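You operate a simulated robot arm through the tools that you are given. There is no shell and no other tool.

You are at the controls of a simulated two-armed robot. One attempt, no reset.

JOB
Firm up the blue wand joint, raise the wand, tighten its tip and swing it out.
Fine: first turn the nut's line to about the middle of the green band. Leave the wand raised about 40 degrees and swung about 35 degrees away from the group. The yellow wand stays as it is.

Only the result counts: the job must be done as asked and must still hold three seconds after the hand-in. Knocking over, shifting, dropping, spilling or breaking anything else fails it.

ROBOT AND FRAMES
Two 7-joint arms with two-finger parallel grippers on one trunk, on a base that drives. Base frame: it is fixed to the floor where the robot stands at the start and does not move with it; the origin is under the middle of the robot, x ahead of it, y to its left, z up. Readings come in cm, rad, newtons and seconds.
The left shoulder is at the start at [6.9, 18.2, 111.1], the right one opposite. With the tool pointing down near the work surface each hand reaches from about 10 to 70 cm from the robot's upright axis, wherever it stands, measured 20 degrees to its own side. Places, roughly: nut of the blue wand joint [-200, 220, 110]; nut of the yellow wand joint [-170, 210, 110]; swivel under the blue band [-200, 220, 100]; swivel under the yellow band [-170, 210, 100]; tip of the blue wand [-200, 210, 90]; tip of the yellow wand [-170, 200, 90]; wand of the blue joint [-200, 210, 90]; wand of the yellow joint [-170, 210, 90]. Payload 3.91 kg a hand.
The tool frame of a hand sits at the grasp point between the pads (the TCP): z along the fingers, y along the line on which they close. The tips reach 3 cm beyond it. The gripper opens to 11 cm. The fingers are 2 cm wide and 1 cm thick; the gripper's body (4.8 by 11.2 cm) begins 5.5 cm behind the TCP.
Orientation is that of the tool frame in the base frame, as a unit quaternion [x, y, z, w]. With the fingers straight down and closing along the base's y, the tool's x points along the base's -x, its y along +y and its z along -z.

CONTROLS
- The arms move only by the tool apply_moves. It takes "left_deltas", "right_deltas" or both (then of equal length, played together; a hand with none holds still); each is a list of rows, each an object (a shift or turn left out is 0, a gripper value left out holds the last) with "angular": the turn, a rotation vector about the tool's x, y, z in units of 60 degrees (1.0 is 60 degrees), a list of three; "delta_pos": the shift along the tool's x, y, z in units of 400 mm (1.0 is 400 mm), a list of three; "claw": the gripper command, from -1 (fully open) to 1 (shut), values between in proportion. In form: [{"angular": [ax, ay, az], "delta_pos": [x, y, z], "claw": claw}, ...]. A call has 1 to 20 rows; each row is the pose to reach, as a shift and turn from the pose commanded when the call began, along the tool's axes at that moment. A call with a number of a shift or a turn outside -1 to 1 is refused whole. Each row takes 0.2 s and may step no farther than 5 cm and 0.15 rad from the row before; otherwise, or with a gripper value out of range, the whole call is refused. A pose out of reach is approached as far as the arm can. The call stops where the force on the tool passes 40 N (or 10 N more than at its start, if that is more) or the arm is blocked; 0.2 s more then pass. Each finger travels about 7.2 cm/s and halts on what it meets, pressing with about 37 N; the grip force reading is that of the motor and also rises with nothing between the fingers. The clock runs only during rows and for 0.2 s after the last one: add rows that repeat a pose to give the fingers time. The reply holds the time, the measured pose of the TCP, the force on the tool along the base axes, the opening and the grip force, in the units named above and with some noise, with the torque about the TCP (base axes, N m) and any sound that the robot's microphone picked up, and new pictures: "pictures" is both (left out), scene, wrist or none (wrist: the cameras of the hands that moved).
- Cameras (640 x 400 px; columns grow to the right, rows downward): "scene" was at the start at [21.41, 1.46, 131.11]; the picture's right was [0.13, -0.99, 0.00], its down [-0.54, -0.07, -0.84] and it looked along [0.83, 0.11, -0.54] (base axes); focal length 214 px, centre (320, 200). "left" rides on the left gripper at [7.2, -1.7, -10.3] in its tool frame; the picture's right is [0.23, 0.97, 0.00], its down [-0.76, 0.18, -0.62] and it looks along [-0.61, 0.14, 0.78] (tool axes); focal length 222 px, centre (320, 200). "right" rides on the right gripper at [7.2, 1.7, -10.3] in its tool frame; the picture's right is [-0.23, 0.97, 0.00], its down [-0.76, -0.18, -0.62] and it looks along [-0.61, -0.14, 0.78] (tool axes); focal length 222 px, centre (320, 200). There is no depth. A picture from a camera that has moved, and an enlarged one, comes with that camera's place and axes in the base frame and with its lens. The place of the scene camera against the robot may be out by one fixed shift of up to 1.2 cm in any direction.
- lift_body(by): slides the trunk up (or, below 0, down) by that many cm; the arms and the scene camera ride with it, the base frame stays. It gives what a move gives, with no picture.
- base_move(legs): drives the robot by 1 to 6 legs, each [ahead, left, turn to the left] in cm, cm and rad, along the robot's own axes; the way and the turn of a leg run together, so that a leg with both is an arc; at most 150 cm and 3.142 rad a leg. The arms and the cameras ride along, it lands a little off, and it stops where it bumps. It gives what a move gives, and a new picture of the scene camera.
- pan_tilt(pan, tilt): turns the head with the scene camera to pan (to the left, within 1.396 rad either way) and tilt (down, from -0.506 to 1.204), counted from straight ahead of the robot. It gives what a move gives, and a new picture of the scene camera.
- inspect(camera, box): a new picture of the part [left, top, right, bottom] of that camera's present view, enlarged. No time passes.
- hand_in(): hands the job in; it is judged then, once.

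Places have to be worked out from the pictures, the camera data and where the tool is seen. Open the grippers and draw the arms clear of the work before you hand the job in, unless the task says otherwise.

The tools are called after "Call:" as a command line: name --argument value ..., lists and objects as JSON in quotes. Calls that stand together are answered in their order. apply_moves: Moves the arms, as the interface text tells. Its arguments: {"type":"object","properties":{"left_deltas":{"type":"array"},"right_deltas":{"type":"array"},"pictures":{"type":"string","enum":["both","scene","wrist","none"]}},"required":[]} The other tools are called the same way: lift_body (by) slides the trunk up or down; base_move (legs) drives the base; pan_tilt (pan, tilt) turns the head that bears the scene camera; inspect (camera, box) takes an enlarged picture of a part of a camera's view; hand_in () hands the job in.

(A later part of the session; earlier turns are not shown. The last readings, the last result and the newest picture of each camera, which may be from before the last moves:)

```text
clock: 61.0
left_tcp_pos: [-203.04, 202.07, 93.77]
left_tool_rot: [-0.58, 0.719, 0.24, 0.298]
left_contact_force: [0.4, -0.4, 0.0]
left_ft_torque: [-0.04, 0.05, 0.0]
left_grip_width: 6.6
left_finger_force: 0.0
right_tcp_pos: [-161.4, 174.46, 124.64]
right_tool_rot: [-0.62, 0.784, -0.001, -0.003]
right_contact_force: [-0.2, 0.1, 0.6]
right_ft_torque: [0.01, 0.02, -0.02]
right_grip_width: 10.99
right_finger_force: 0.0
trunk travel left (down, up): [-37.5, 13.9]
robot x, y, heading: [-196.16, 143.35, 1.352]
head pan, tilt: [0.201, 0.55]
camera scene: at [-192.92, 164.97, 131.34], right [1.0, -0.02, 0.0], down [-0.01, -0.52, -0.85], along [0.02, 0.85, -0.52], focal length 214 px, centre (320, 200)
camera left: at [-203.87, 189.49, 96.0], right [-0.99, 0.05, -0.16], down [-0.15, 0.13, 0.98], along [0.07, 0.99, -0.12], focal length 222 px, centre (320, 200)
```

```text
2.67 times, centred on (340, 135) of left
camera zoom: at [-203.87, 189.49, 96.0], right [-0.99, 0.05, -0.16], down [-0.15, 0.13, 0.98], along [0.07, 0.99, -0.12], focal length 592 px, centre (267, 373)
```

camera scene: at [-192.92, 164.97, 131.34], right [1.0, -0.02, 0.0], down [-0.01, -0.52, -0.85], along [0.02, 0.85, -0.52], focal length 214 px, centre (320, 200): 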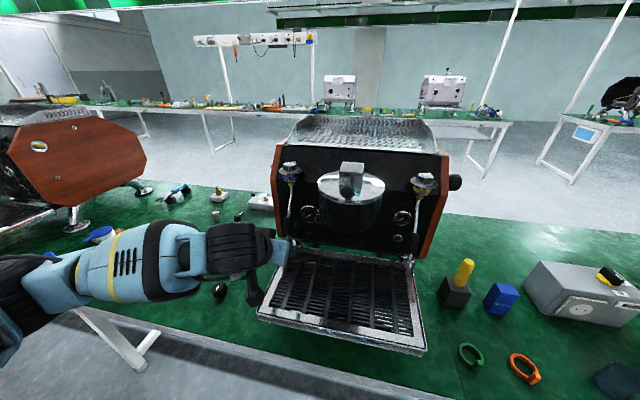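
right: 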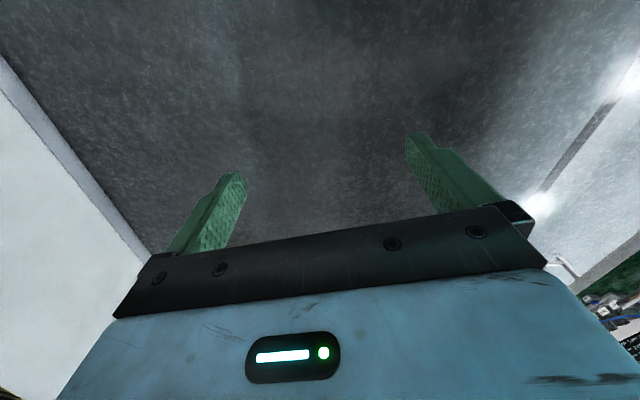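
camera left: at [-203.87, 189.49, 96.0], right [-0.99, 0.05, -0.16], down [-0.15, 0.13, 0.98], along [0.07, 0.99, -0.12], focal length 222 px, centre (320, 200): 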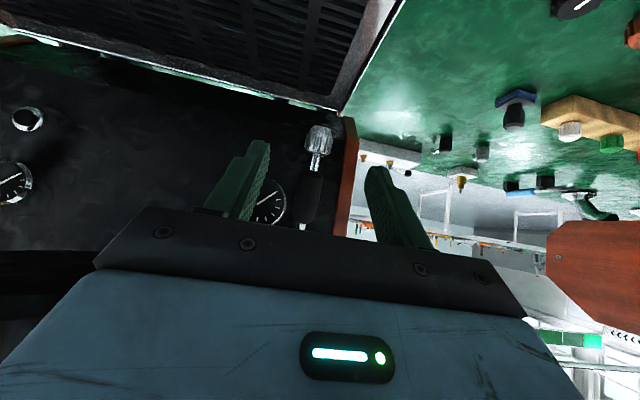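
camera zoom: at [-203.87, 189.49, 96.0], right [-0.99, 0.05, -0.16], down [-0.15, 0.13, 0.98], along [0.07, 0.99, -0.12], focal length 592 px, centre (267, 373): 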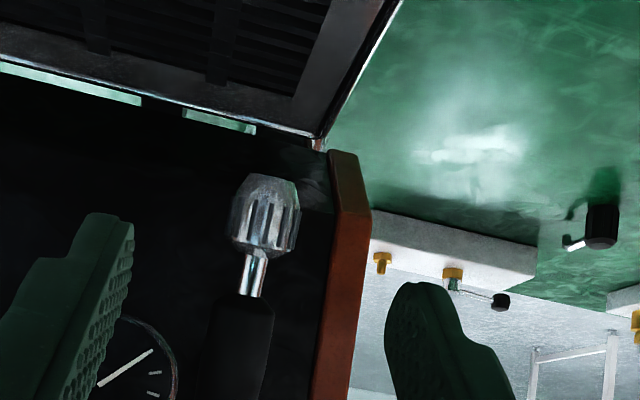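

Aligned. I advance horizontally 9.6 cm so the sleeve lies between the fingers, then close on it.

Call:
apply_moves --left_deltas '[{"delta_pos": [-0.05, 0, 0.05]}, {"delta_pos": [-0.1, 0, 0.1]}, {"delta_pos": [-0.14, 0, 0.14]}, {"delta_pos": [-0.17, 0, 0.17]}, {"delta_pos": [-0.17, 0, 0.17]}]' --pictures "wrist"

Call:
inspect --camera "left" --box '[220, 80, 420, 205]'

Call:
inspect --camera "scene" --box '[230, 150, 350, 290]'

```text
clock: 62.2
left_tcp_pos: [-200.94, 211.36, 93.94]
left_tool_rot: [-0.58, 0.719, 0.24, 0.297]
left_contact_force: [-0.9, -0.2, -0.7]
left_ft_torque: [0.02, 0.0, -0.05]
left_grip_width: 6.58
left_finger_force: 0.1
right_tcp_pos: [-161.44, 174.62, 124.53]
right_tool_rot: [-0.62, 0.785, -0.001, -0.004]
right_contact_force: [0.2, 0.3, -0.5]
right_ft_torque: [-0.02, -0.01, 0.0]
right_grip_width: 11.0
right_finger_force: 0.2
trunk travel left (down, up): [-37.5, 13.9]
robot x, y, heading: [-195.71, 143.92, 1.349]
head pan, tilt: [0.201, 0.55]
camera left: at [-201.86, 198.87, 96.1], right [-0.99, 0.05, -0.16], down [-0.15, 0.13, 0.98], along [0.07, 0.99, -0.12], focal length 222 px, centre (320, 200)
```

left: 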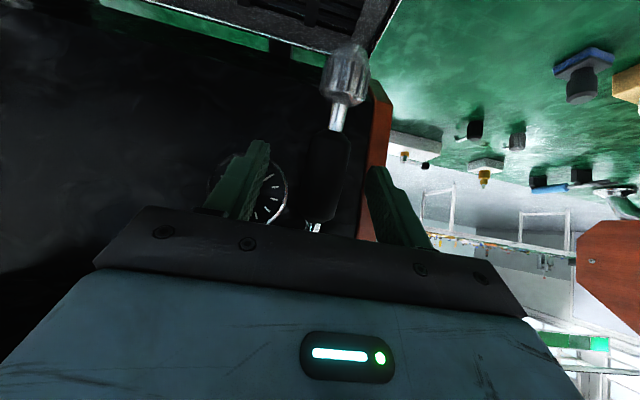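

```text
3.20 times, centred on (320, 142) of left
camera zoom: at [-201.86, 198.87, 96.1], right [-0.99, 0.05, -0.16], down [-0.15, 0.13, 0.98], along [0.07, 0.99, -0.12], focal length 711 px, centre (320, 384)
```

zoom: 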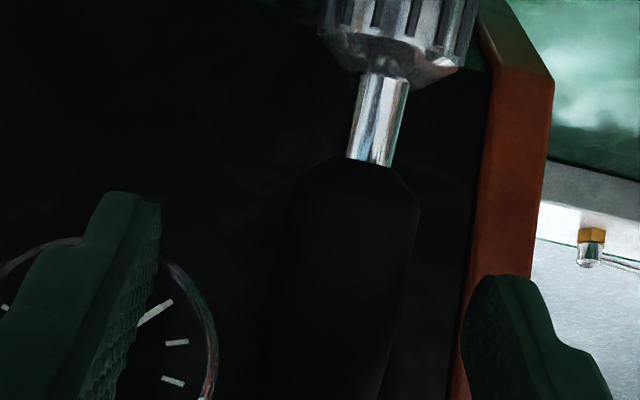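

```text
2.86 times, centred on (290, 220) of scene
camera zoom: at [-192.92, 164.99, 131.34], right [1.0, -0.02, 0.0], down [-0.01, -0.52, -0.85], along [0.02, 0.85, -0.52], focal length 613 px, centre (406, 143)
```

zoom: 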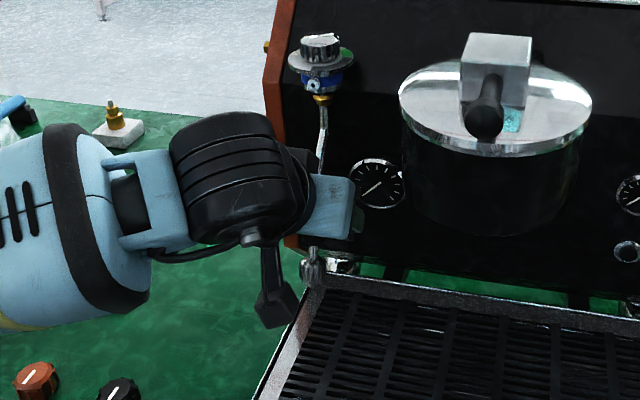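

The sleeve sits about 1.3 cm further forward and 0.3 cm to the left. I correct that and close gently.

Call:
apply_moves --left_deltas '[{"delta_pos": [-0.012, 0.008, 0.012]}, {"delta_pos": [-0.024, 0.008, 0.024]}, {"delta_pos": [-0.024, 0.008, 0.024], "claw": 0.2}, {"delta_pos": [-0.024, 0.008, 0.024], "claw": 0.4}, {"delta_pos": [-0.024, 0.008, 0.024], "claw": 0.7}, {"delta_pos": [-0.024, 0.008, 0.024], "claw": 1}, {"delta_pos": [-0.024, 0.008, 0.024], "claw": 1}]' --pictures "wrist"

Call:
inspect --camera "left" --box '[220, 80, 420, 205]'

Call:
inspect --camera "scene" --box '[260, 150, 340, 210]'

```text
clock: 63.9
left_tcp_pos: [-200.9, 212.74, 93.75]
left_tool_rot: [-0.58, 0.719, 0.24, 0.297]
left_contact_force: [4.3, -0.3, -1.3]
left_ft_torque: [0.09, 0.39, -0.17]
left_grip_width: 2.43
left_finger_force: 45.4
right_tcp_pos: [-161.46, 174.54, 124.48]
right_tool_rot: [-0.621, 0.784, -0.002, -0.004]
right_contact_force: [0.0, -0.8, -0.3]
right_ft_torque: [-0.01, 0.02, -0.01]
right_grip_width: 11.01
right_finger_force: 0.1
trunk travel left (down, up): [-37.5, 13.9]
robot x, y, heading: [-196.26, 143.46, 1.345]
head pan, tilt: [0.201, 0.55]
camera left: at [-201.81, 200.26, 96.1], right [-0.99, 0.05, -0.16], down [-0.15, 0.13, 0.98], along [0.07, 0.99, -0.12], focal length 222 px, centre (320, 200)
```

left: 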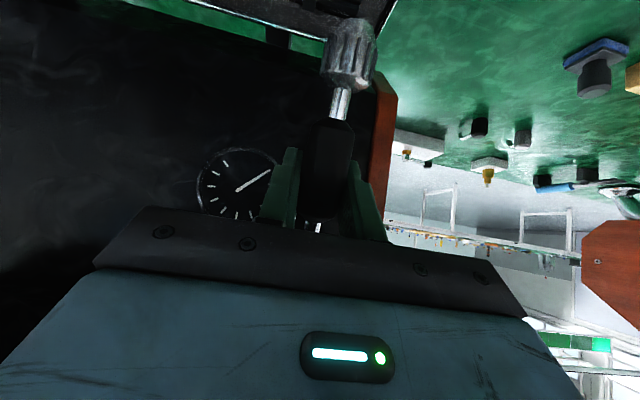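

```text
3.20 times, centred on (320, 142) of left
camera zoom: at [-201.81, 200.26, 96.1], right [-0.99, 0.05, -0.16], down [-0.15, 0.13, 0.98], along [0.07, 0.99, -0.12], focal length 711 px, centre (320, 384)
```

zoom: 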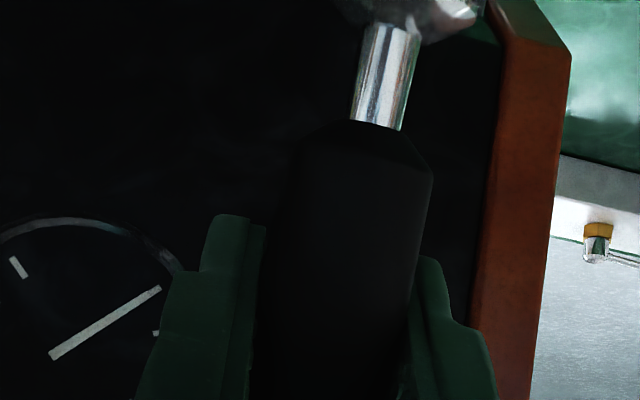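

```text
6.67 times, centred on (300, 180) of scene
camera zoom: at [-192.85, 165.0, 131.33], right [1.0, -0.02, 0.0], down [-0.01, -0.52, -0.85], along [0.02, 0.85, -0.52], focal length 1430 px, centre (453, 333)
```

zoom: 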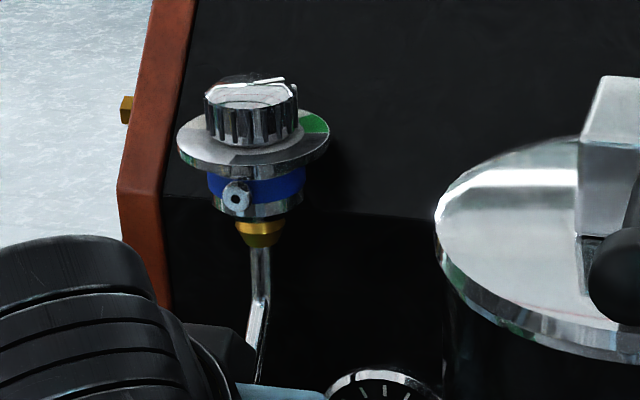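

The sleeve is gripped (2.43 cm). With the pivot near (-199.75, 217, 104.4) the grip radius is 11.5 cm; I raise the wand along the arc for the first 20°, turning the hand with it.

Call:
apply_moves --left_deltas '[{"delta_pos": [0.0045, 0, -0.0117], "angular": [0, 0.0417, 0]}, {"delta_pos": [0.0087, 0, -0.0235], "angular": [0, 0.0833, 0]}, {"delta_pos": [0.0121, 0, -0.0355], "angular": [0, 0.125, 0]}, {"delta_pos": [0.0152, 0, -0.0477], "angular": [0, 0.1667, 0]}, {"delta_pos": [0.0175, 0, -0.06], "angular": [0, 0.2083, 0]}, {"delta_pos": [0.0196, 0, -0.0725], "angular": [0, 0.25, 0]}, {"delta_pos": [0.0208, 0, -0.0849], "angular": [0, 0.2917, 0]}, {"delta_pos": [0.0219, 0, -0.0974], "angular": [0, 0.333, 0]}, {"delta_pos": [0.0219, 0, -0.0974], "angular": [0, 0.333, 0]}]' --pictures "both"

Call:
inspect --camera "scene" --box '[240, 150, 340, 260]'

```text
clock: 65.8
left_tcp_pos: [-201.48, 209.76, 95.98]
left_tool_rot: [-0.614, 0.76, 0.136, 0.167]
left_contact_force: [7.3, 17.7, 2.5]
left_ft_torque: [-0.88, 0.77, -0.24]
left_grip_width: 2.48
left_finger_force: 45.2
right_tcp_pos: [-161.45, 174.79, 124.52]
right_tool_rot: [-0.621, 0.784, -0.002, -0.005]
right_contact_force: [0.3, -0.8, -0.6]
right_ft_torque: [0.0, 0.01, 0.02]
right_grip_width: 11.01
right_finger_force: 0.0
trunk travel left (down, up): [-37.5, 13.9]
robot x, y, heading: [-195.88, 143.57, 1.351]
head pan, tilt: [0.201, 0.55]
camera scene: at [-192.8, 165.23, 131.29], right [1.0, -0.02, 0.0], down [-0.01, -0.52, -0.85], along [0.02, 0.85, -0.52], focal length 214 px, centre (320, 200)
camera left: at [-202.19, 198.64, 102.37], right [-1.0, 0.0, -0.1], down [-0.08, 0.46, 0.89], along [0.05, 0.89, -0.45], focal length 222 px, centre (320, 200)
```

scene: 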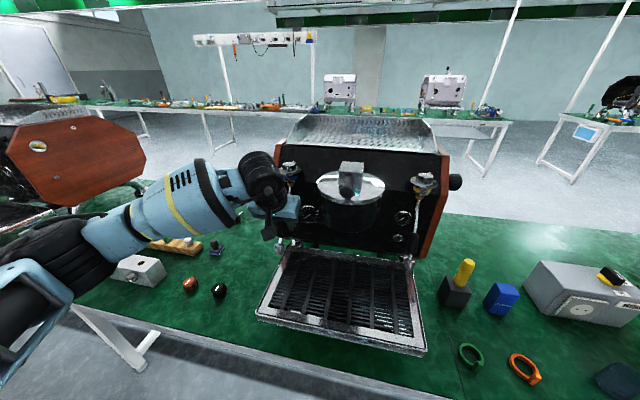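
left: 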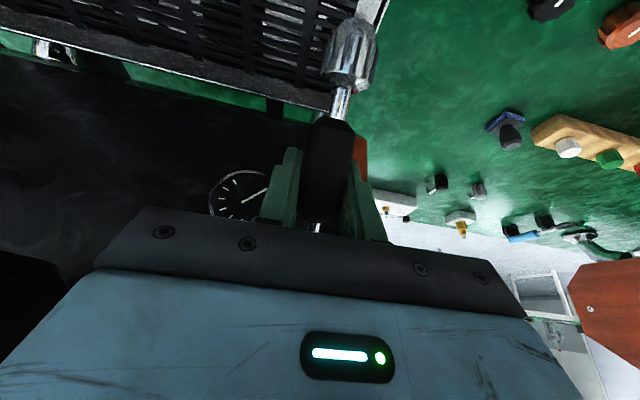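

```text
3.64 times, centred on (290, 205) of scene
camera zoom: at [-192.8, 165.23, 131.29], right [1.0, -0.02, 0.0], down [-0.01, -0.52, -0.85], along [0.02, 0.85, -0.52], focal length 780 px, centre (429, 182)
```

zoom: 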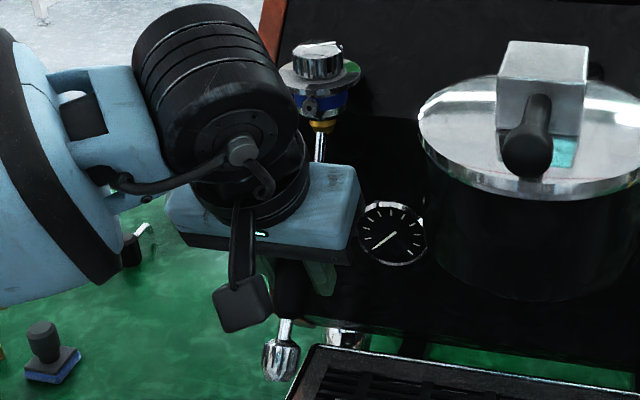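

The wand follows the hand with about 18 N (joint friction), and measured positions confirm about 20°. I continue the arc to about 41°.

Call:
apply_moves --left_deltas '[{"delta_pos": [0.0045, 0, -0.0117], "angular": [0, 0.0417, 0]}, {"delta_pos": [0.0086, 0, -0.0235], "angular": [0, 0.0833, 0]}, {"delta_pos": [0.012, 0, -0.0355], "angular": [0, 0.125, 0]}, {"delta_pos": [0.0151, 0, -0.0477], "angular": [0, 0.1667, 0]}, {"delta_pos": [0.0175, 0, -0.06], "angular": [0, 0.2083, 0]}, {"delta_pos": [0.0195, 0, -0.0724], "angular": [0, 0.25, 0]}, {"delta_pos": [0.0208, 0, -0.0849], "angular": [0, 0.2917, 0]}, {"delta_pos": [0.0218, 0, -0.0974], "angular": [0, 0.333, 0]}, {"delta_pos": [0.0221, 0, -0.1049], "angular": [0, 0.358, 0]}, {"delta_pos": [0.0221, 0, -0.1049], "angular": [0, 0.358, 0]}]' --pictures "both"

Call:
inspect --camera "scene" --box '[240, 150, 340, 260]'

```text
clock: 68.0
left_tcp_pos: [-201.99, 207.29, 99.33]
left_tool_rot: [-0.629, 0.777, 0.019, 0.025]
left_contact_force: [11.6, 35.7, 11.0]
left_ft_torque: [-0.33, 0.48, -0.34]
left_grip_width: 2.45
left_finger_force: 45.3
right_tcp_pos: [-161.33, 174.94, 124.42]
right_tool_rot: [-0.62, 0.784, -0.001, -0.006]
right_contact_force: [-0.1, 0.8, 0.8]
right_ft_torque: [0.02, 0.01, -0.01]
right_grip_width: 10.99
right_finger_force: 0.1
trunk travel left (down, up): [-37.5, 13.9]
robot x, y, heading: [-196.15, 143.7, 1.347]
head pan, tilt: [0.201, 0.55]
camera scene: at [-192.73, 165.39, 131.27], right [1.0, -0.02, 0.0], down [-0.01, -0.52, -0.85], along [0.02, 0.85, -0.53], focal length 214 px, centre (320, 200)
camera left: at [-202.02, 199.3, 109.23], right [-1.0, -0.02, -0.02], down [-0.02, 0.74, 0.67], along [0.0, 0.67, -0.74], focal length 222 px, centre (320, 200)
```

scene: 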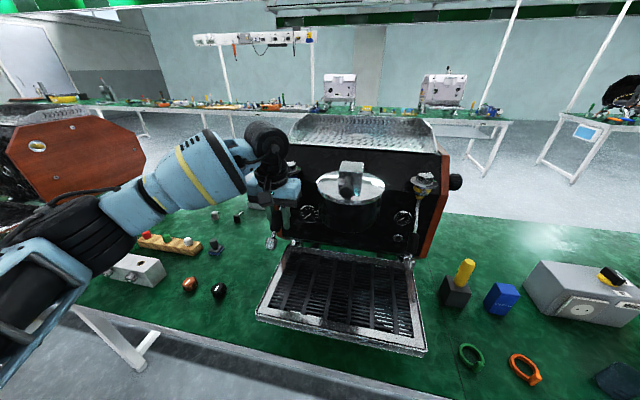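
left: 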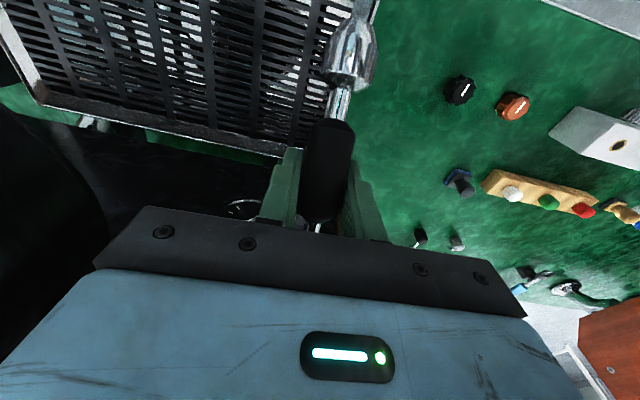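

```text
3.64 times, centred on (290, 205) of scene
camera zoom: at [-192.73, 165.39, 131.27], right [1.0, -0.02, 0.0], down [-0.01, -0.52, -0.85], along [0.02, 0.85, -0.53], focal length 780 px, centre (429, 182)
```

zoom: 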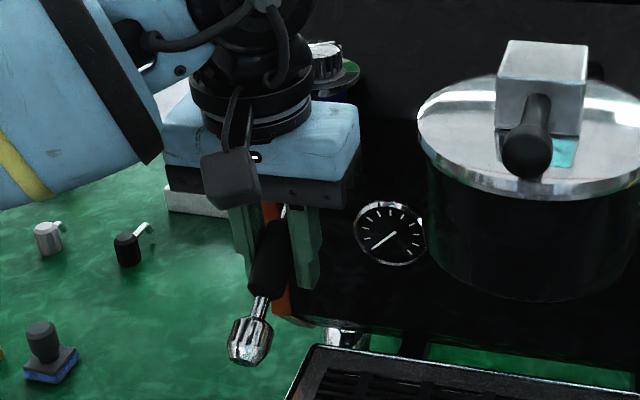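

By hand rotation and by position the wand is raised about 41°. I release slowly and check whether it holds.

Call:
apply_moves --left_deltas '[{"delta_pos": [-0.006, 0, -0.003], "claw": 0.5}, {"delta_pos": [-0.008, 0, -0.004], "claw": 0.2}, {"delta_pos": [-0.008, 0, -0.004], "claw": -0.2}, {"delta_pos": [-0.008, 0, -0.004], "claw": -0.2}]' --pictures "wrist"

Call:
inspect --camera "scene" --box '[240, 150, 340, 260]'

Call:
inspect --camera "left" --box '[220, 0, 460, 240]'

```text
clock: 69.0
left_tcp_pos: [-202.14, 207.33, 99.61]
left_tool_rot: [-0.627, 0.778, 0.019, 0.024]
left_contact_force: [-1.0, 0.1, 0.2]
left_ft_torque: [0.0, -0.02, -0.02]
left_grip_width: 6.61
left_finger_force: 0.1
right_tcp_pos: [-161.39, 174.5, 124.35]
right_tool_rot: [-0.621, 0.784, -0.002, -0.004]
right_contact_force: [-0.1, 0.6, -0.1]
right_ft_torque: [0.01, 0.0, 0.01]
right_grip_width: 10.98
right_finger_force: 0.1
trunk travel left (down, up): [-37.5, 13.9]
robot x, y, heading: [-196.14, 143.59, 1.346]
head pan, tilt: [0.201, 0.55]
camera left: at [-202.1, 199.22, 109.54], right [-1.0, -0.01, -0.01], down [-0.02, 0.74, 0.67], along [0.0, 0.67, -0.74], focal length 222 px, centre (320, 200)
```

left: 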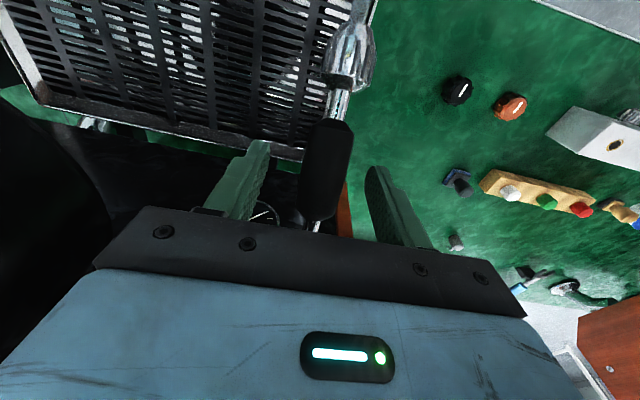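

```text
3.64 times, centred on (290, 205) of scene
camera zoom: at [-192.9, 165.03, 131.33], right [1.0, -0.02, 0.0], down [-0.01, -0.52, -0.85], along [0.02, 0.85, -0.52], focal length 780 px, centre (429, 182)
```

zoom: 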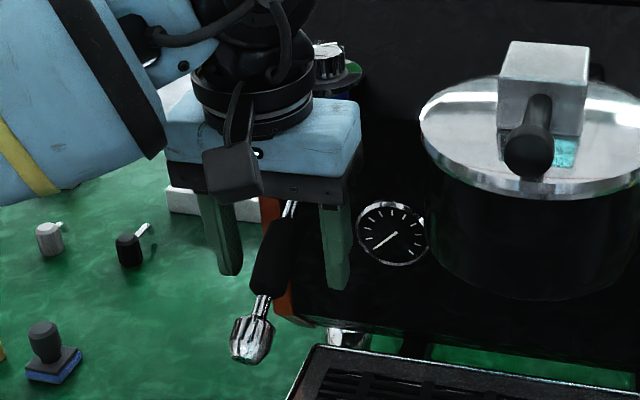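

```text
1.67 times, centred on (340, 120) of left
camera zoom: at [-202.1, 199.22, 109.54], right [-1.0, -0.01, -0.01], down [-0.02, 0.74, 0.67], along [0.0, 0.67, -0.74], focal length 370 px, centre (287, 333)
```

zoom: 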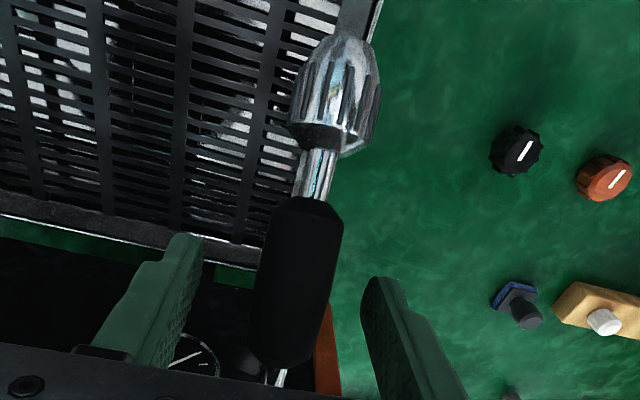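

The wand holds. Its tip is now at about (-203.2, 201.7, 96.2); I look at the tip closely for any mark before twisting it.

Call:
inspect --camera "left" --box '[312, 15, 392, 65]'

Call:
inspect --camera "scene" --box '[258, 205, 298, 255]'

Call:
inspect --camera "scene" --box '[385, 235, 435, 270]'

```text
8.00 times, centred on (352, 40) of left
camera zoom: at [-202.1, 199.22, 109.54], right [-1.0, -0.01, -0.01], down [-0.02, 0.74, 0.67], along [0.0, 0.67, -0.74], focal length 1777 px, centre (64, 1480)
```

zoom: 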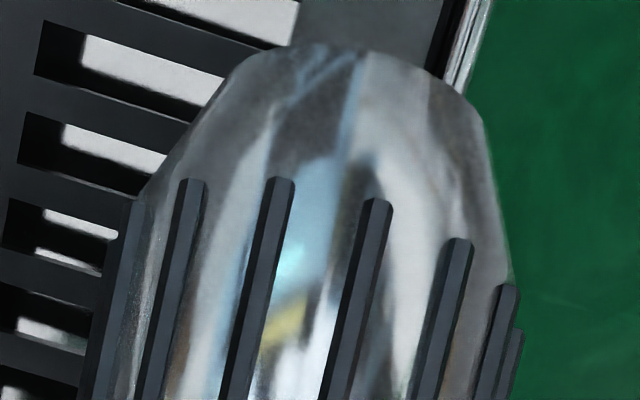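

```text
8.00 times, centred on (278, 230) of scene
camera zoom: at [-192.9, 165.03, 131.33], right [1.0, -0.02, 0.0], down [-0.01, -0.52, -0.85], along [0.02, 0.85, -0.52], focal length 1716 px, centre (656, -40)
```

zoom: 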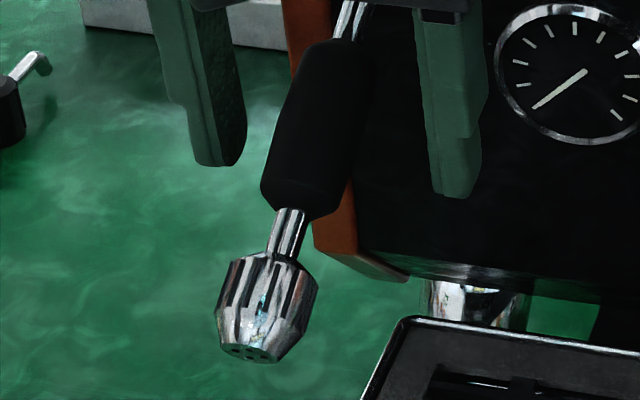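

```text
11.43 times, centred on (410, 252) of scene
camera zoom: at [-192.9, 165.03, 131.33], right [1.0, -0.02, 0.0], down [-0.01, -0.52, -0.85], along [0.02, 0.85, -0.52], focal length 2451 px, centre (-709, -400)
```

zoom: 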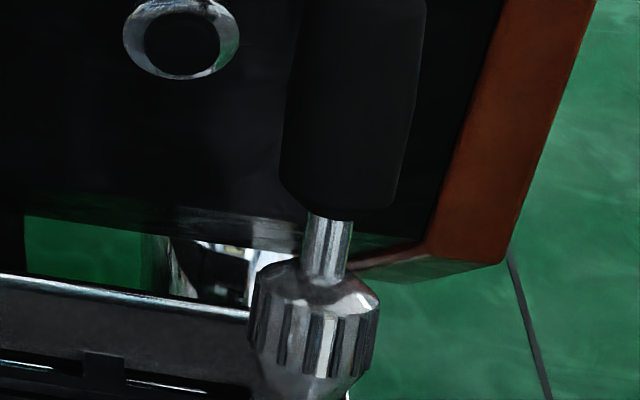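

The yellow tip shows one white rib facing front; on the blue tip no white rib is visible, so it is turned loose. I move the left hand to a standoff from the tip, square to its axis (pitch 34°) and rolled 35° so that I have room to twist clockwise (seen from the tip's end).

Call:
apply_moves --left_deltas '[{"delta_pos": [0.0, 0, -0.1]}, {"delta_pos": [0.02, 0, -0.2]}, {"delta_pos": [0.05, 0.015, -0.2], "angular": [0.08, -0.07, 0.022]}, {"delta_pos": [0.09, 0.03, -0.19], "angular": [0.18, -0.155, 0.049]}, {"delta_pos": [0.13, 0.05, -0.17], "angular": [0.28, -0.241, 0.076]}, {"delta_pos": [0.17, 0.07, -0.14], "angular": [0.38, -0.328, 0.103]}, {"delta_pos": [0.2, 0.09, -0.1], "angular": [0.48, -0.414, 0.13]}, {"delta_pos": [0.2205, 0.0965, -0.06], "angular": [0.5695, -0.4909, 0.1547]}, {"delta_pos": [0.2205, 0.0965, -0.0466], "angular": [0.5695, -0.4909, 0.1547]}, {"delta_pos": [0.2205, 0.0965, -0.0466], "angular": [0.5695, -0.4909, 0.1547]}]' --pictures "both"

Call:
inspect --camera "left" --box '[220, 50, 420, 200]'

Call:
inspect --camera "scene" --box '[230, 150, 330, 260]'

```text
clock: 71.2
left_tcp_pos: [-207.97, 199.37, 100.96]
left_tool_rot: [-0.503, 0.765, -0.05, 0.398]
left_contact_force: [-0.1, -0.2, 0.5]
left_ft_torque: [0.0, -0.01, -0.01]
left_grip_width: 6.61
left_finger_force: 0.1
right_tcp_pos: [-161.37, 174.58, 124.46]
right_tool_rot: [-0.62, 0.785, -0.002, -0.004]
right_contact_force: [0.6, -0.3, 0.7]
right_ft_torque: [0.02, 0.03, -0.02]
right_grip_width: 11.01
right_finger_force: 0.2
trunk travel left (down, up): [-37.5, 13.9]
robot x, y, heading: [-195.86, 143.6, 1.351]
head pan, tilt: [0.201, 0.55]
camera scene: at [-192.93, 164.99, 131.34], right [1.0, -0.02, 0.0], down [-0.01, -0.52, -0.85], along [0.02, 0.85, -0.52], focal length 214 px, centre (320, 200)
camera left: at [-214.64, 189.26, 104.78], right [-0.75, 0.29, -0.59], down [-0.41, 0.5, 0.76], along [0.52, 0.82, -0.26], focal length 222 px, centre (320, 200)
```

scene: 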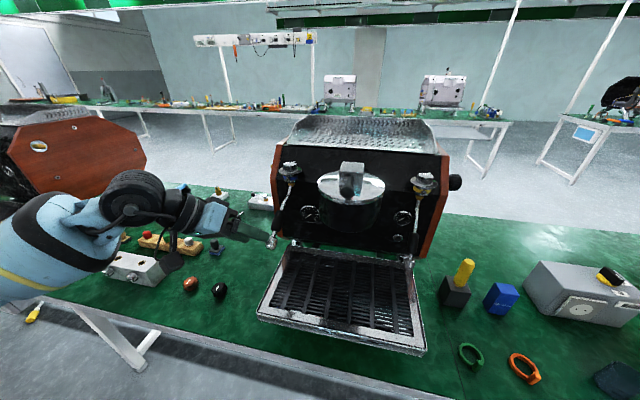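
left: 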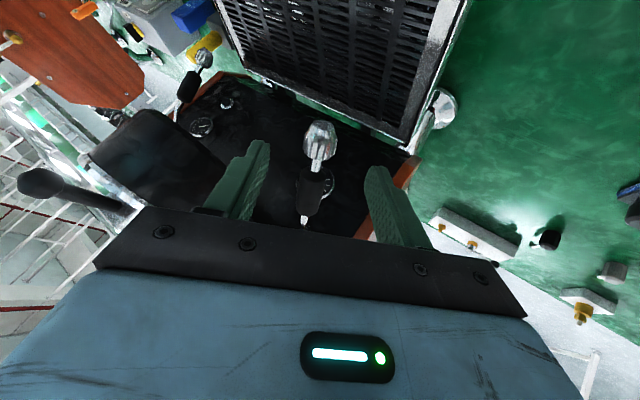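

```text
2.67 times, centred on (320, 125) of left
camera zoom: at [-214.64, 189.26, 104.78], right [-0.75, 0.29, -0.59], down [-0.41, 0.5, 0.76], along [0.52, 0.82, -0.26], focal length 592 px, centre (320, 400)
```

zoom: 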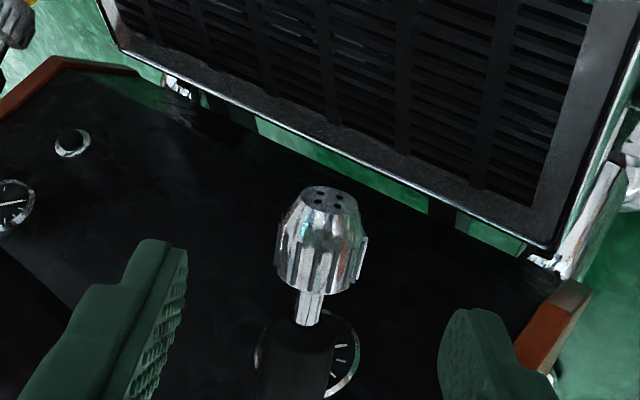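

```text
3.64 times, centred on (280, 205) of scene
camera zoom: at [-192.93, 164.99, 131.34], right [1.0, -0.02, 0.0], down [-0.01, -0.52, -0.85], along [0.02, 0.85, -0.52], focal length 780 px, centre (466, 182)
```

zoom: 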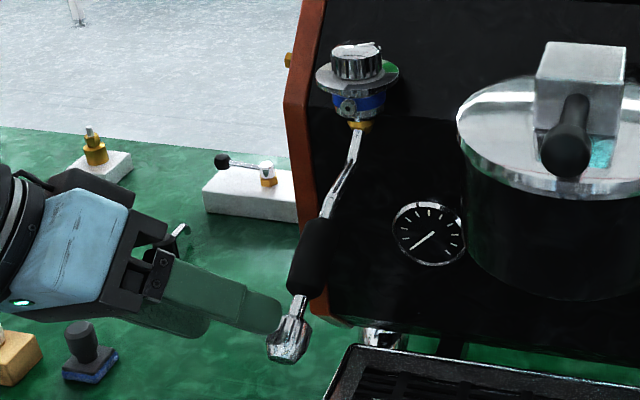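

The tip lies right on the finger axis, about 6.5 cm ahead, and the wand runs along tool x as intended. A white rib shows on the tip's lower-left side. I advance and grip the tip.

Call:
apply_moves --left_deltas '[{"delta_pos": [0, 0, 0.06]}, {"delta_pos": [0, 0, 0.12]}, {"delta_pos": [0, 0, 0.163]}, {"delta_pos": [0, 0, 0.163]}, {"delta_pos": [0, 0, 0.163], "claw": 0.2}, {"delta_pos": [0, 0, 0.163], "claw": 0.4}, {"delta_pos": [0, 0, 0.163], "claw": 1}, {"delta_pos": [0, 0, 0.163], "claw": 1}]' --pictures "wrist"

Call:
inspect --camera "left" --box '[220, 50, 420, 200]'

Call:
inspect --camera "scene" --box '[230, 150, 330, 260]'

```text
clock: 73.0
left_tcp_pos: [-203.59, 201.43, 96.35]
left_tool_rot: [-0.506, 0.765, -0.05, 0.396]
left_contact_force: [-3.0, 2.1, -1.8]
left_ft_torque: [-0.43, -0.17, 0.44]
left_grip_width: 2.59
left_finger_force: 45.0
right_tcp_pos: [-161.46, 174.59, 124.57]
right_tool_rot: [-0.62, 0.784, -0.002, -0.004]
right_contact_force: [-0.1, 0.8, 0.0]
right_ft_torque: [0.02, -0.04, 0.0]
right_grip_width: 11.0
right_finger_force: 0.1
trunk travel left (down, up): [-37.5, 13.9]
robot x, y, heading: [-196.09, 143.52, 1.348]
head pan, tilt: [0.201, 0.55]
camera left: at [-210.41, 191.41, 100.28], right [-0.75, 0.29, -0.59], down [-0.41, 0.5, 0.76], along [0.52, 0.82, -0.26], focal length 222 px, centre (320, 200)
```

left: 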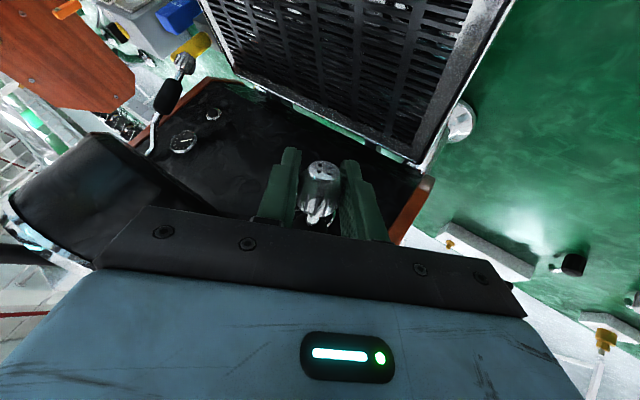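

```text
2.67 times, centred on (320, 125) of left
camera zoom: at [-210.41, 191.41, 100.28], right [-0.75, 0.29, -0.59], down [-0.41, 0.5, 0.76], along [0.52, 0.82, -0.26], focal length 592 px, centre (320, 400)
```

zoom: 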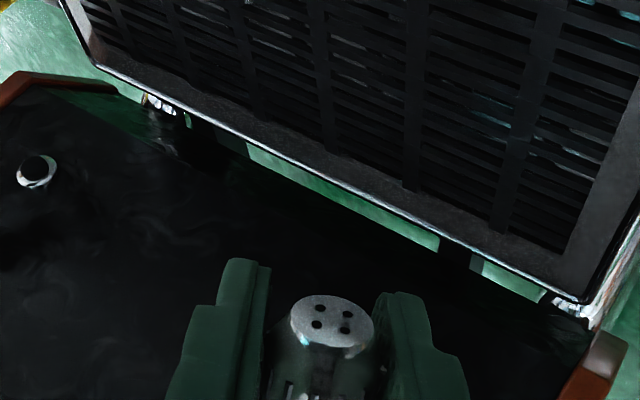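

```text
3.64 times, centred on (280, 205) of scene
camera zoom: at [-192.95, 165.05, 131.32], right [1.0, -0.02, 0.0], down [-0.01, -0.52, -0.85], along [0.02, 0.85, -0.52], focal length 780 px, centre (466, 182)
```

zoom: 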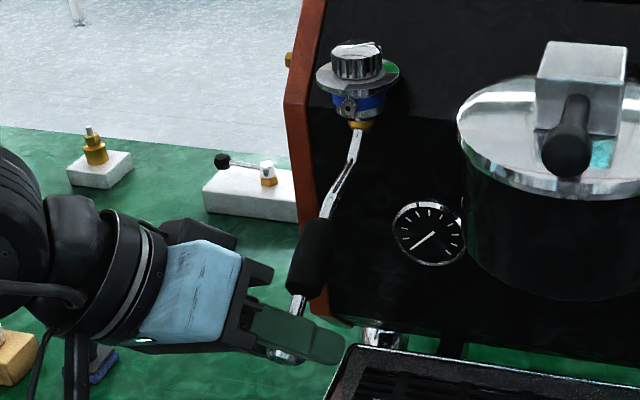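

The tip is gripped (2.59 cm). I twist 30° clockwise as seen from its end (negative about tool x) and watch the torque.

Call:
apply_moves --left_deltas '[{"angular": [-0.1, 0, 0]}, {"angular": [-0.2, 0, 0]}, {"angular": [-0.3, 0, 0]}, {"angular": [-0.4, 0, 0]}, {"angular": [-0.5, 0, 0]}, {"angular": [-0.5, 0, 0]}]' --pictures "wrist"

Call:
inspect --camera "left" --box '[220, 50, 420, 200]'

Call:
inspect --camera "scene" --box '[230, 150, 330, 260]'

```text
clock: 74.5
left_tcp_pos: [-203.39, 201.48, 96.49]
left_tool_rot: [-0.588, 0.753, 0.15, 0.253]
left_contact_force: [2.6, -1.8, -5.3]
left_ft_torque: [-0.52, 0.4, -0.52]
left_grip_width: 2.52
left_finger_force: 44.9
right_tcp_pos: [-161.42, 174.5, 124.55]
right_tool_rot: [-0.62, 0.784, -0.002, -0.004]
right_contact_force: [-0.2, -0.7, 0.5]
right_ft_torque: [0.01, -0.01, -0.04]
right_grip_width: 11.02
right_finger_force: 0.1
trunk travel left (down, up): [-37.5, 13.9]
robot x, y, heading: [-195.65, 143.56, 1.35]
head pan, tilt: [0.201, 0.55]
camera left: at [-205.15, 189.71, 101.17], right [-0.98, 0.07, -0.2], down [-0.16, 0.34, 0.93], along [0.13, 0.94, -0.32], focal length 222 px, centre (320, 200)
```

left: 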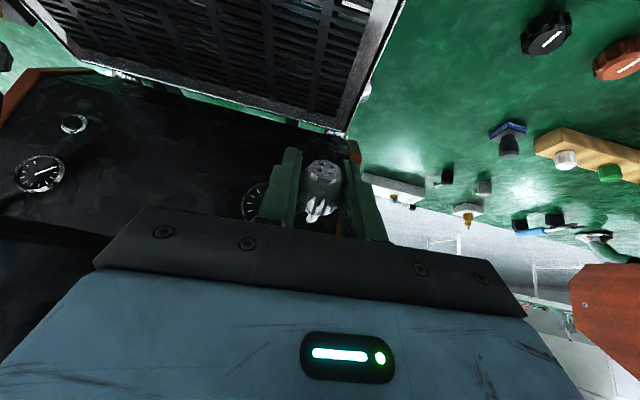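

```text
2.67 times, centred on (320, 125) of left
camera zoom: at [-205.15, 189.71, 101.17], right [-0.98, 0.07, -0.2], down [-0.16, 0.34, 0.93], along [0.13, 0.94, -0.32], focal length 592 px, centre (320, 400)
```

zoom: 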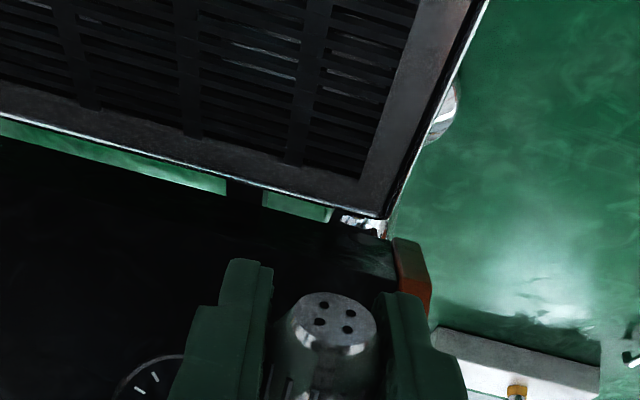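

```text
3.64 times, centred on (280, 205) of scene
camera zoom: at [-192.88, 165.04, 131.32], right [1.0, -0.02, 0.0], down [-0.01, -0.52, -0.85], along [0.02, 0.85, -0.52], focal length 780 px, centre (466, 182)
```

zoom: 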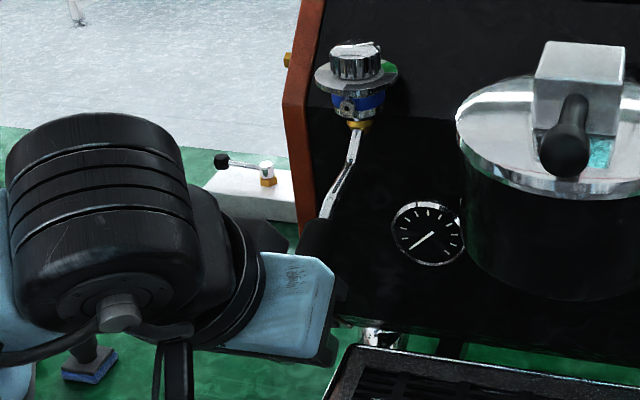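

The tip turned with the hand at almost no torque and the wand stayed put. I turn another 30°.

Call:
apply_moves --left_deltas '[{"angular": [-0.1, 0, 0]}, {"angular": [-0.2, 0, 0]}, {"angular": [-0.3, 0, 0]}, {"angular": [-0.4, 0, 0]}, {"angular": [-0.5, 0, 0]}, {"angular": [-0.5, 0, 0]}]' --pictures "wrist"

Call:
inspect --camera "left" --box '[220, 50, 420, 200]'

Call:
inspect --camera "scene" --box '[230, 150, 330, 260]'

```text
clock: 75.8
left_tcp_pos: [-203.4, 201.43, 96.57]
left_tool_rot: [-0.635, 0.688, 0.341, 0.092]
left_contact_force: [7.3, -6.0, -0.2]
left_ft_torque: [0.48, 0.6, -1.37]
left_grip_width: 2.61
left_finger_force: 45.6
right_tcp_pos: [-161.43, 174.49, 124.56]
right_tool_rot: [-0.621, 0.784, -0.001, -0.003]
right_contact_force: [-0.6, -0.3, -0.1]
right_ft_torque: [-0.04, -0.01, 0.0]
right_grip_width: 11.01
right_finger_force: 0.1
trunk travel left (down, up): [-37.5, 13.9]
robot x, y, heading: [-196.11, 143.6, 1.348]
head pan, tilt: [0.201, 0.55]
camera left: at [-199.87, 189.56, 99.77], right [-0.95, -0.22, 0.21], down [0.16, 0.25, 0.96], along [-0.27, 0.94, -0.2], focal length 222 px, centre (320, 200)
```

left: 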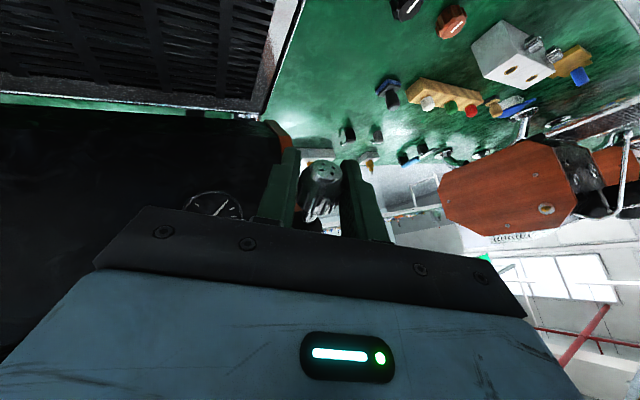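

```text
2.67 times, centred on (320, 125) of left
camera zoom: at [-199.87, 189.56, 99.77], right [-0.95, -0.22, 0.21], down [0.16, 0.25, 0.96], along [-0.27, 0.94, -0.2], focal length 592 px, centre (320, 400)
```

zoom: 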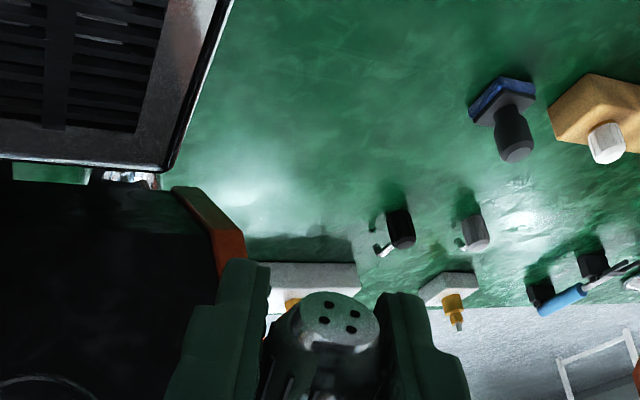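

```text
3.64 times, centred on (280, 205) of scene
camera zoom: at [-192.81, 164.94, 131.34], right [1.0, -0.02, 0.0], down [-0.01, -0.52, -0.85], along [0.02, 0.85, -0.52], focal length 780 px, centre (466, 182)
```

zoom: 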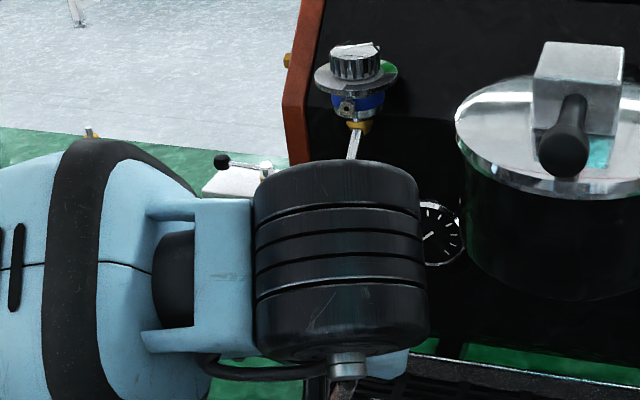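

Still turning freely. I open, swing the hand back 60° about the tip axis, and regrip.

Call:
apply_moves --left_deltas '[{"claw": -0.2}, {"claw": -0.2}, {"claw": -0.2}, {"angular": [0.13, 0, 0], "claw": -0.2}, {"angular": [0.26, 0, 0], "claw": -0.2}, {"angular": [0.39, 0, 0], "claw": -0.2}, {"angular": [0.52, 0, 0], "claw": -0.2}, {"angular": [0.65, 0, 0], "claw": -0.2}, {"angular": [0.78, 0, 0], "claw": -0.2}, {"angular": [0.9, 0, 0], "claw": -0.2}, {"angular": [1.0, 0, 0], "claw": -0.2}, {"angular": [1.0, 0, 0], "claw": -0.2}]' --pictures "wrist"

Call:
inspect --camera "left" --box '[220, 50, 420, 200]'

Call:
inspect --camera "scene" --box '[230, 150, 330, 260]'

```text
clock: 78.5
left_tcp_pos: [-203.51, 201.5, 96.59]
left_tool_rot: [-0.504, 0.765, -0.05, 0.398]
left_contact_force: [0.6, 1.0, 0.5]
left_ft_torque: [0.0, 0.02, -0.01]
left_grip_width: 6.61
left_finger_force: 0.0
right_tcp_pos: [-161.37, 174.52, 124.55]
right_tool_rot: [-0.621, 0.784, -0.002, -0.004]
right_contact_force: [0.2, 0.8, -0.7]
right_ft_torque: [0.0, 0.0, 0.02]
right_grip_width: 11.0
right_finger_force: 0.0
trunk travel left (down, up): [-37.5, 13.9]
robot x, y, heading: [-196.21, 143.44, 1.351]
head pan, tilt: [0.201, 0.55]
camera left: at [-210.32, 191.43, 100.37], right [-0.75, 0.29, -0.59], down [-0.41, 0.5, 0.76], along [0.52, 0.82, -0.26], focal length 222 px, centre (320, 200)
```

left: 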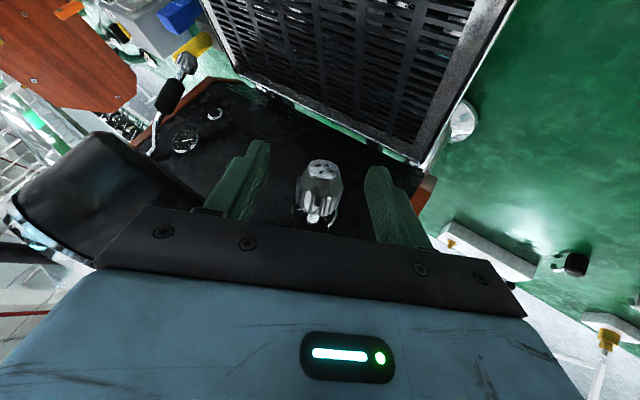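

```text
2.67 times, centred on (320, 125) of left
camera zoom: at [-210.32, 191.43, 100.37], right [-0.75, 0.29, -0.59], down [-0.41, 0.5, 0.76], along [0.52, 0.82, -0.26], focal length 592 px, centre (320, 400)
```

zoom: 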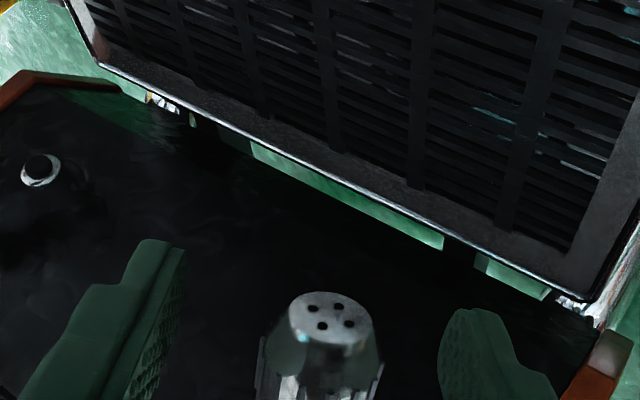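

```text
3.64 times, centred on (280, 205) of scene
camera zoom: at [-192.89, 165.0, 131.33], right [1.0, -0.02, 0.0], down [-0.01, -0.52, -0.85], along [0.02, 0.85, -0.52], focal length 780 px, centre (466, 182)
```

zoom: 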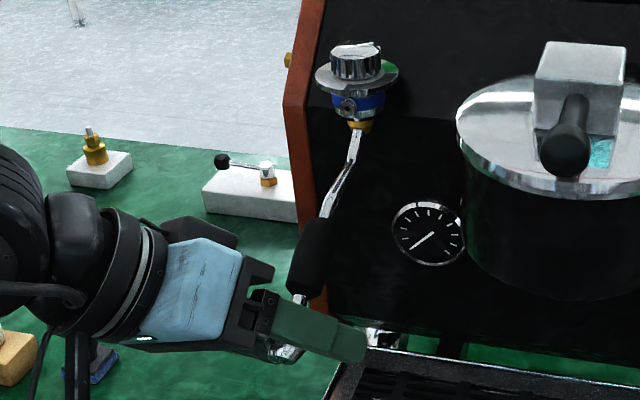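

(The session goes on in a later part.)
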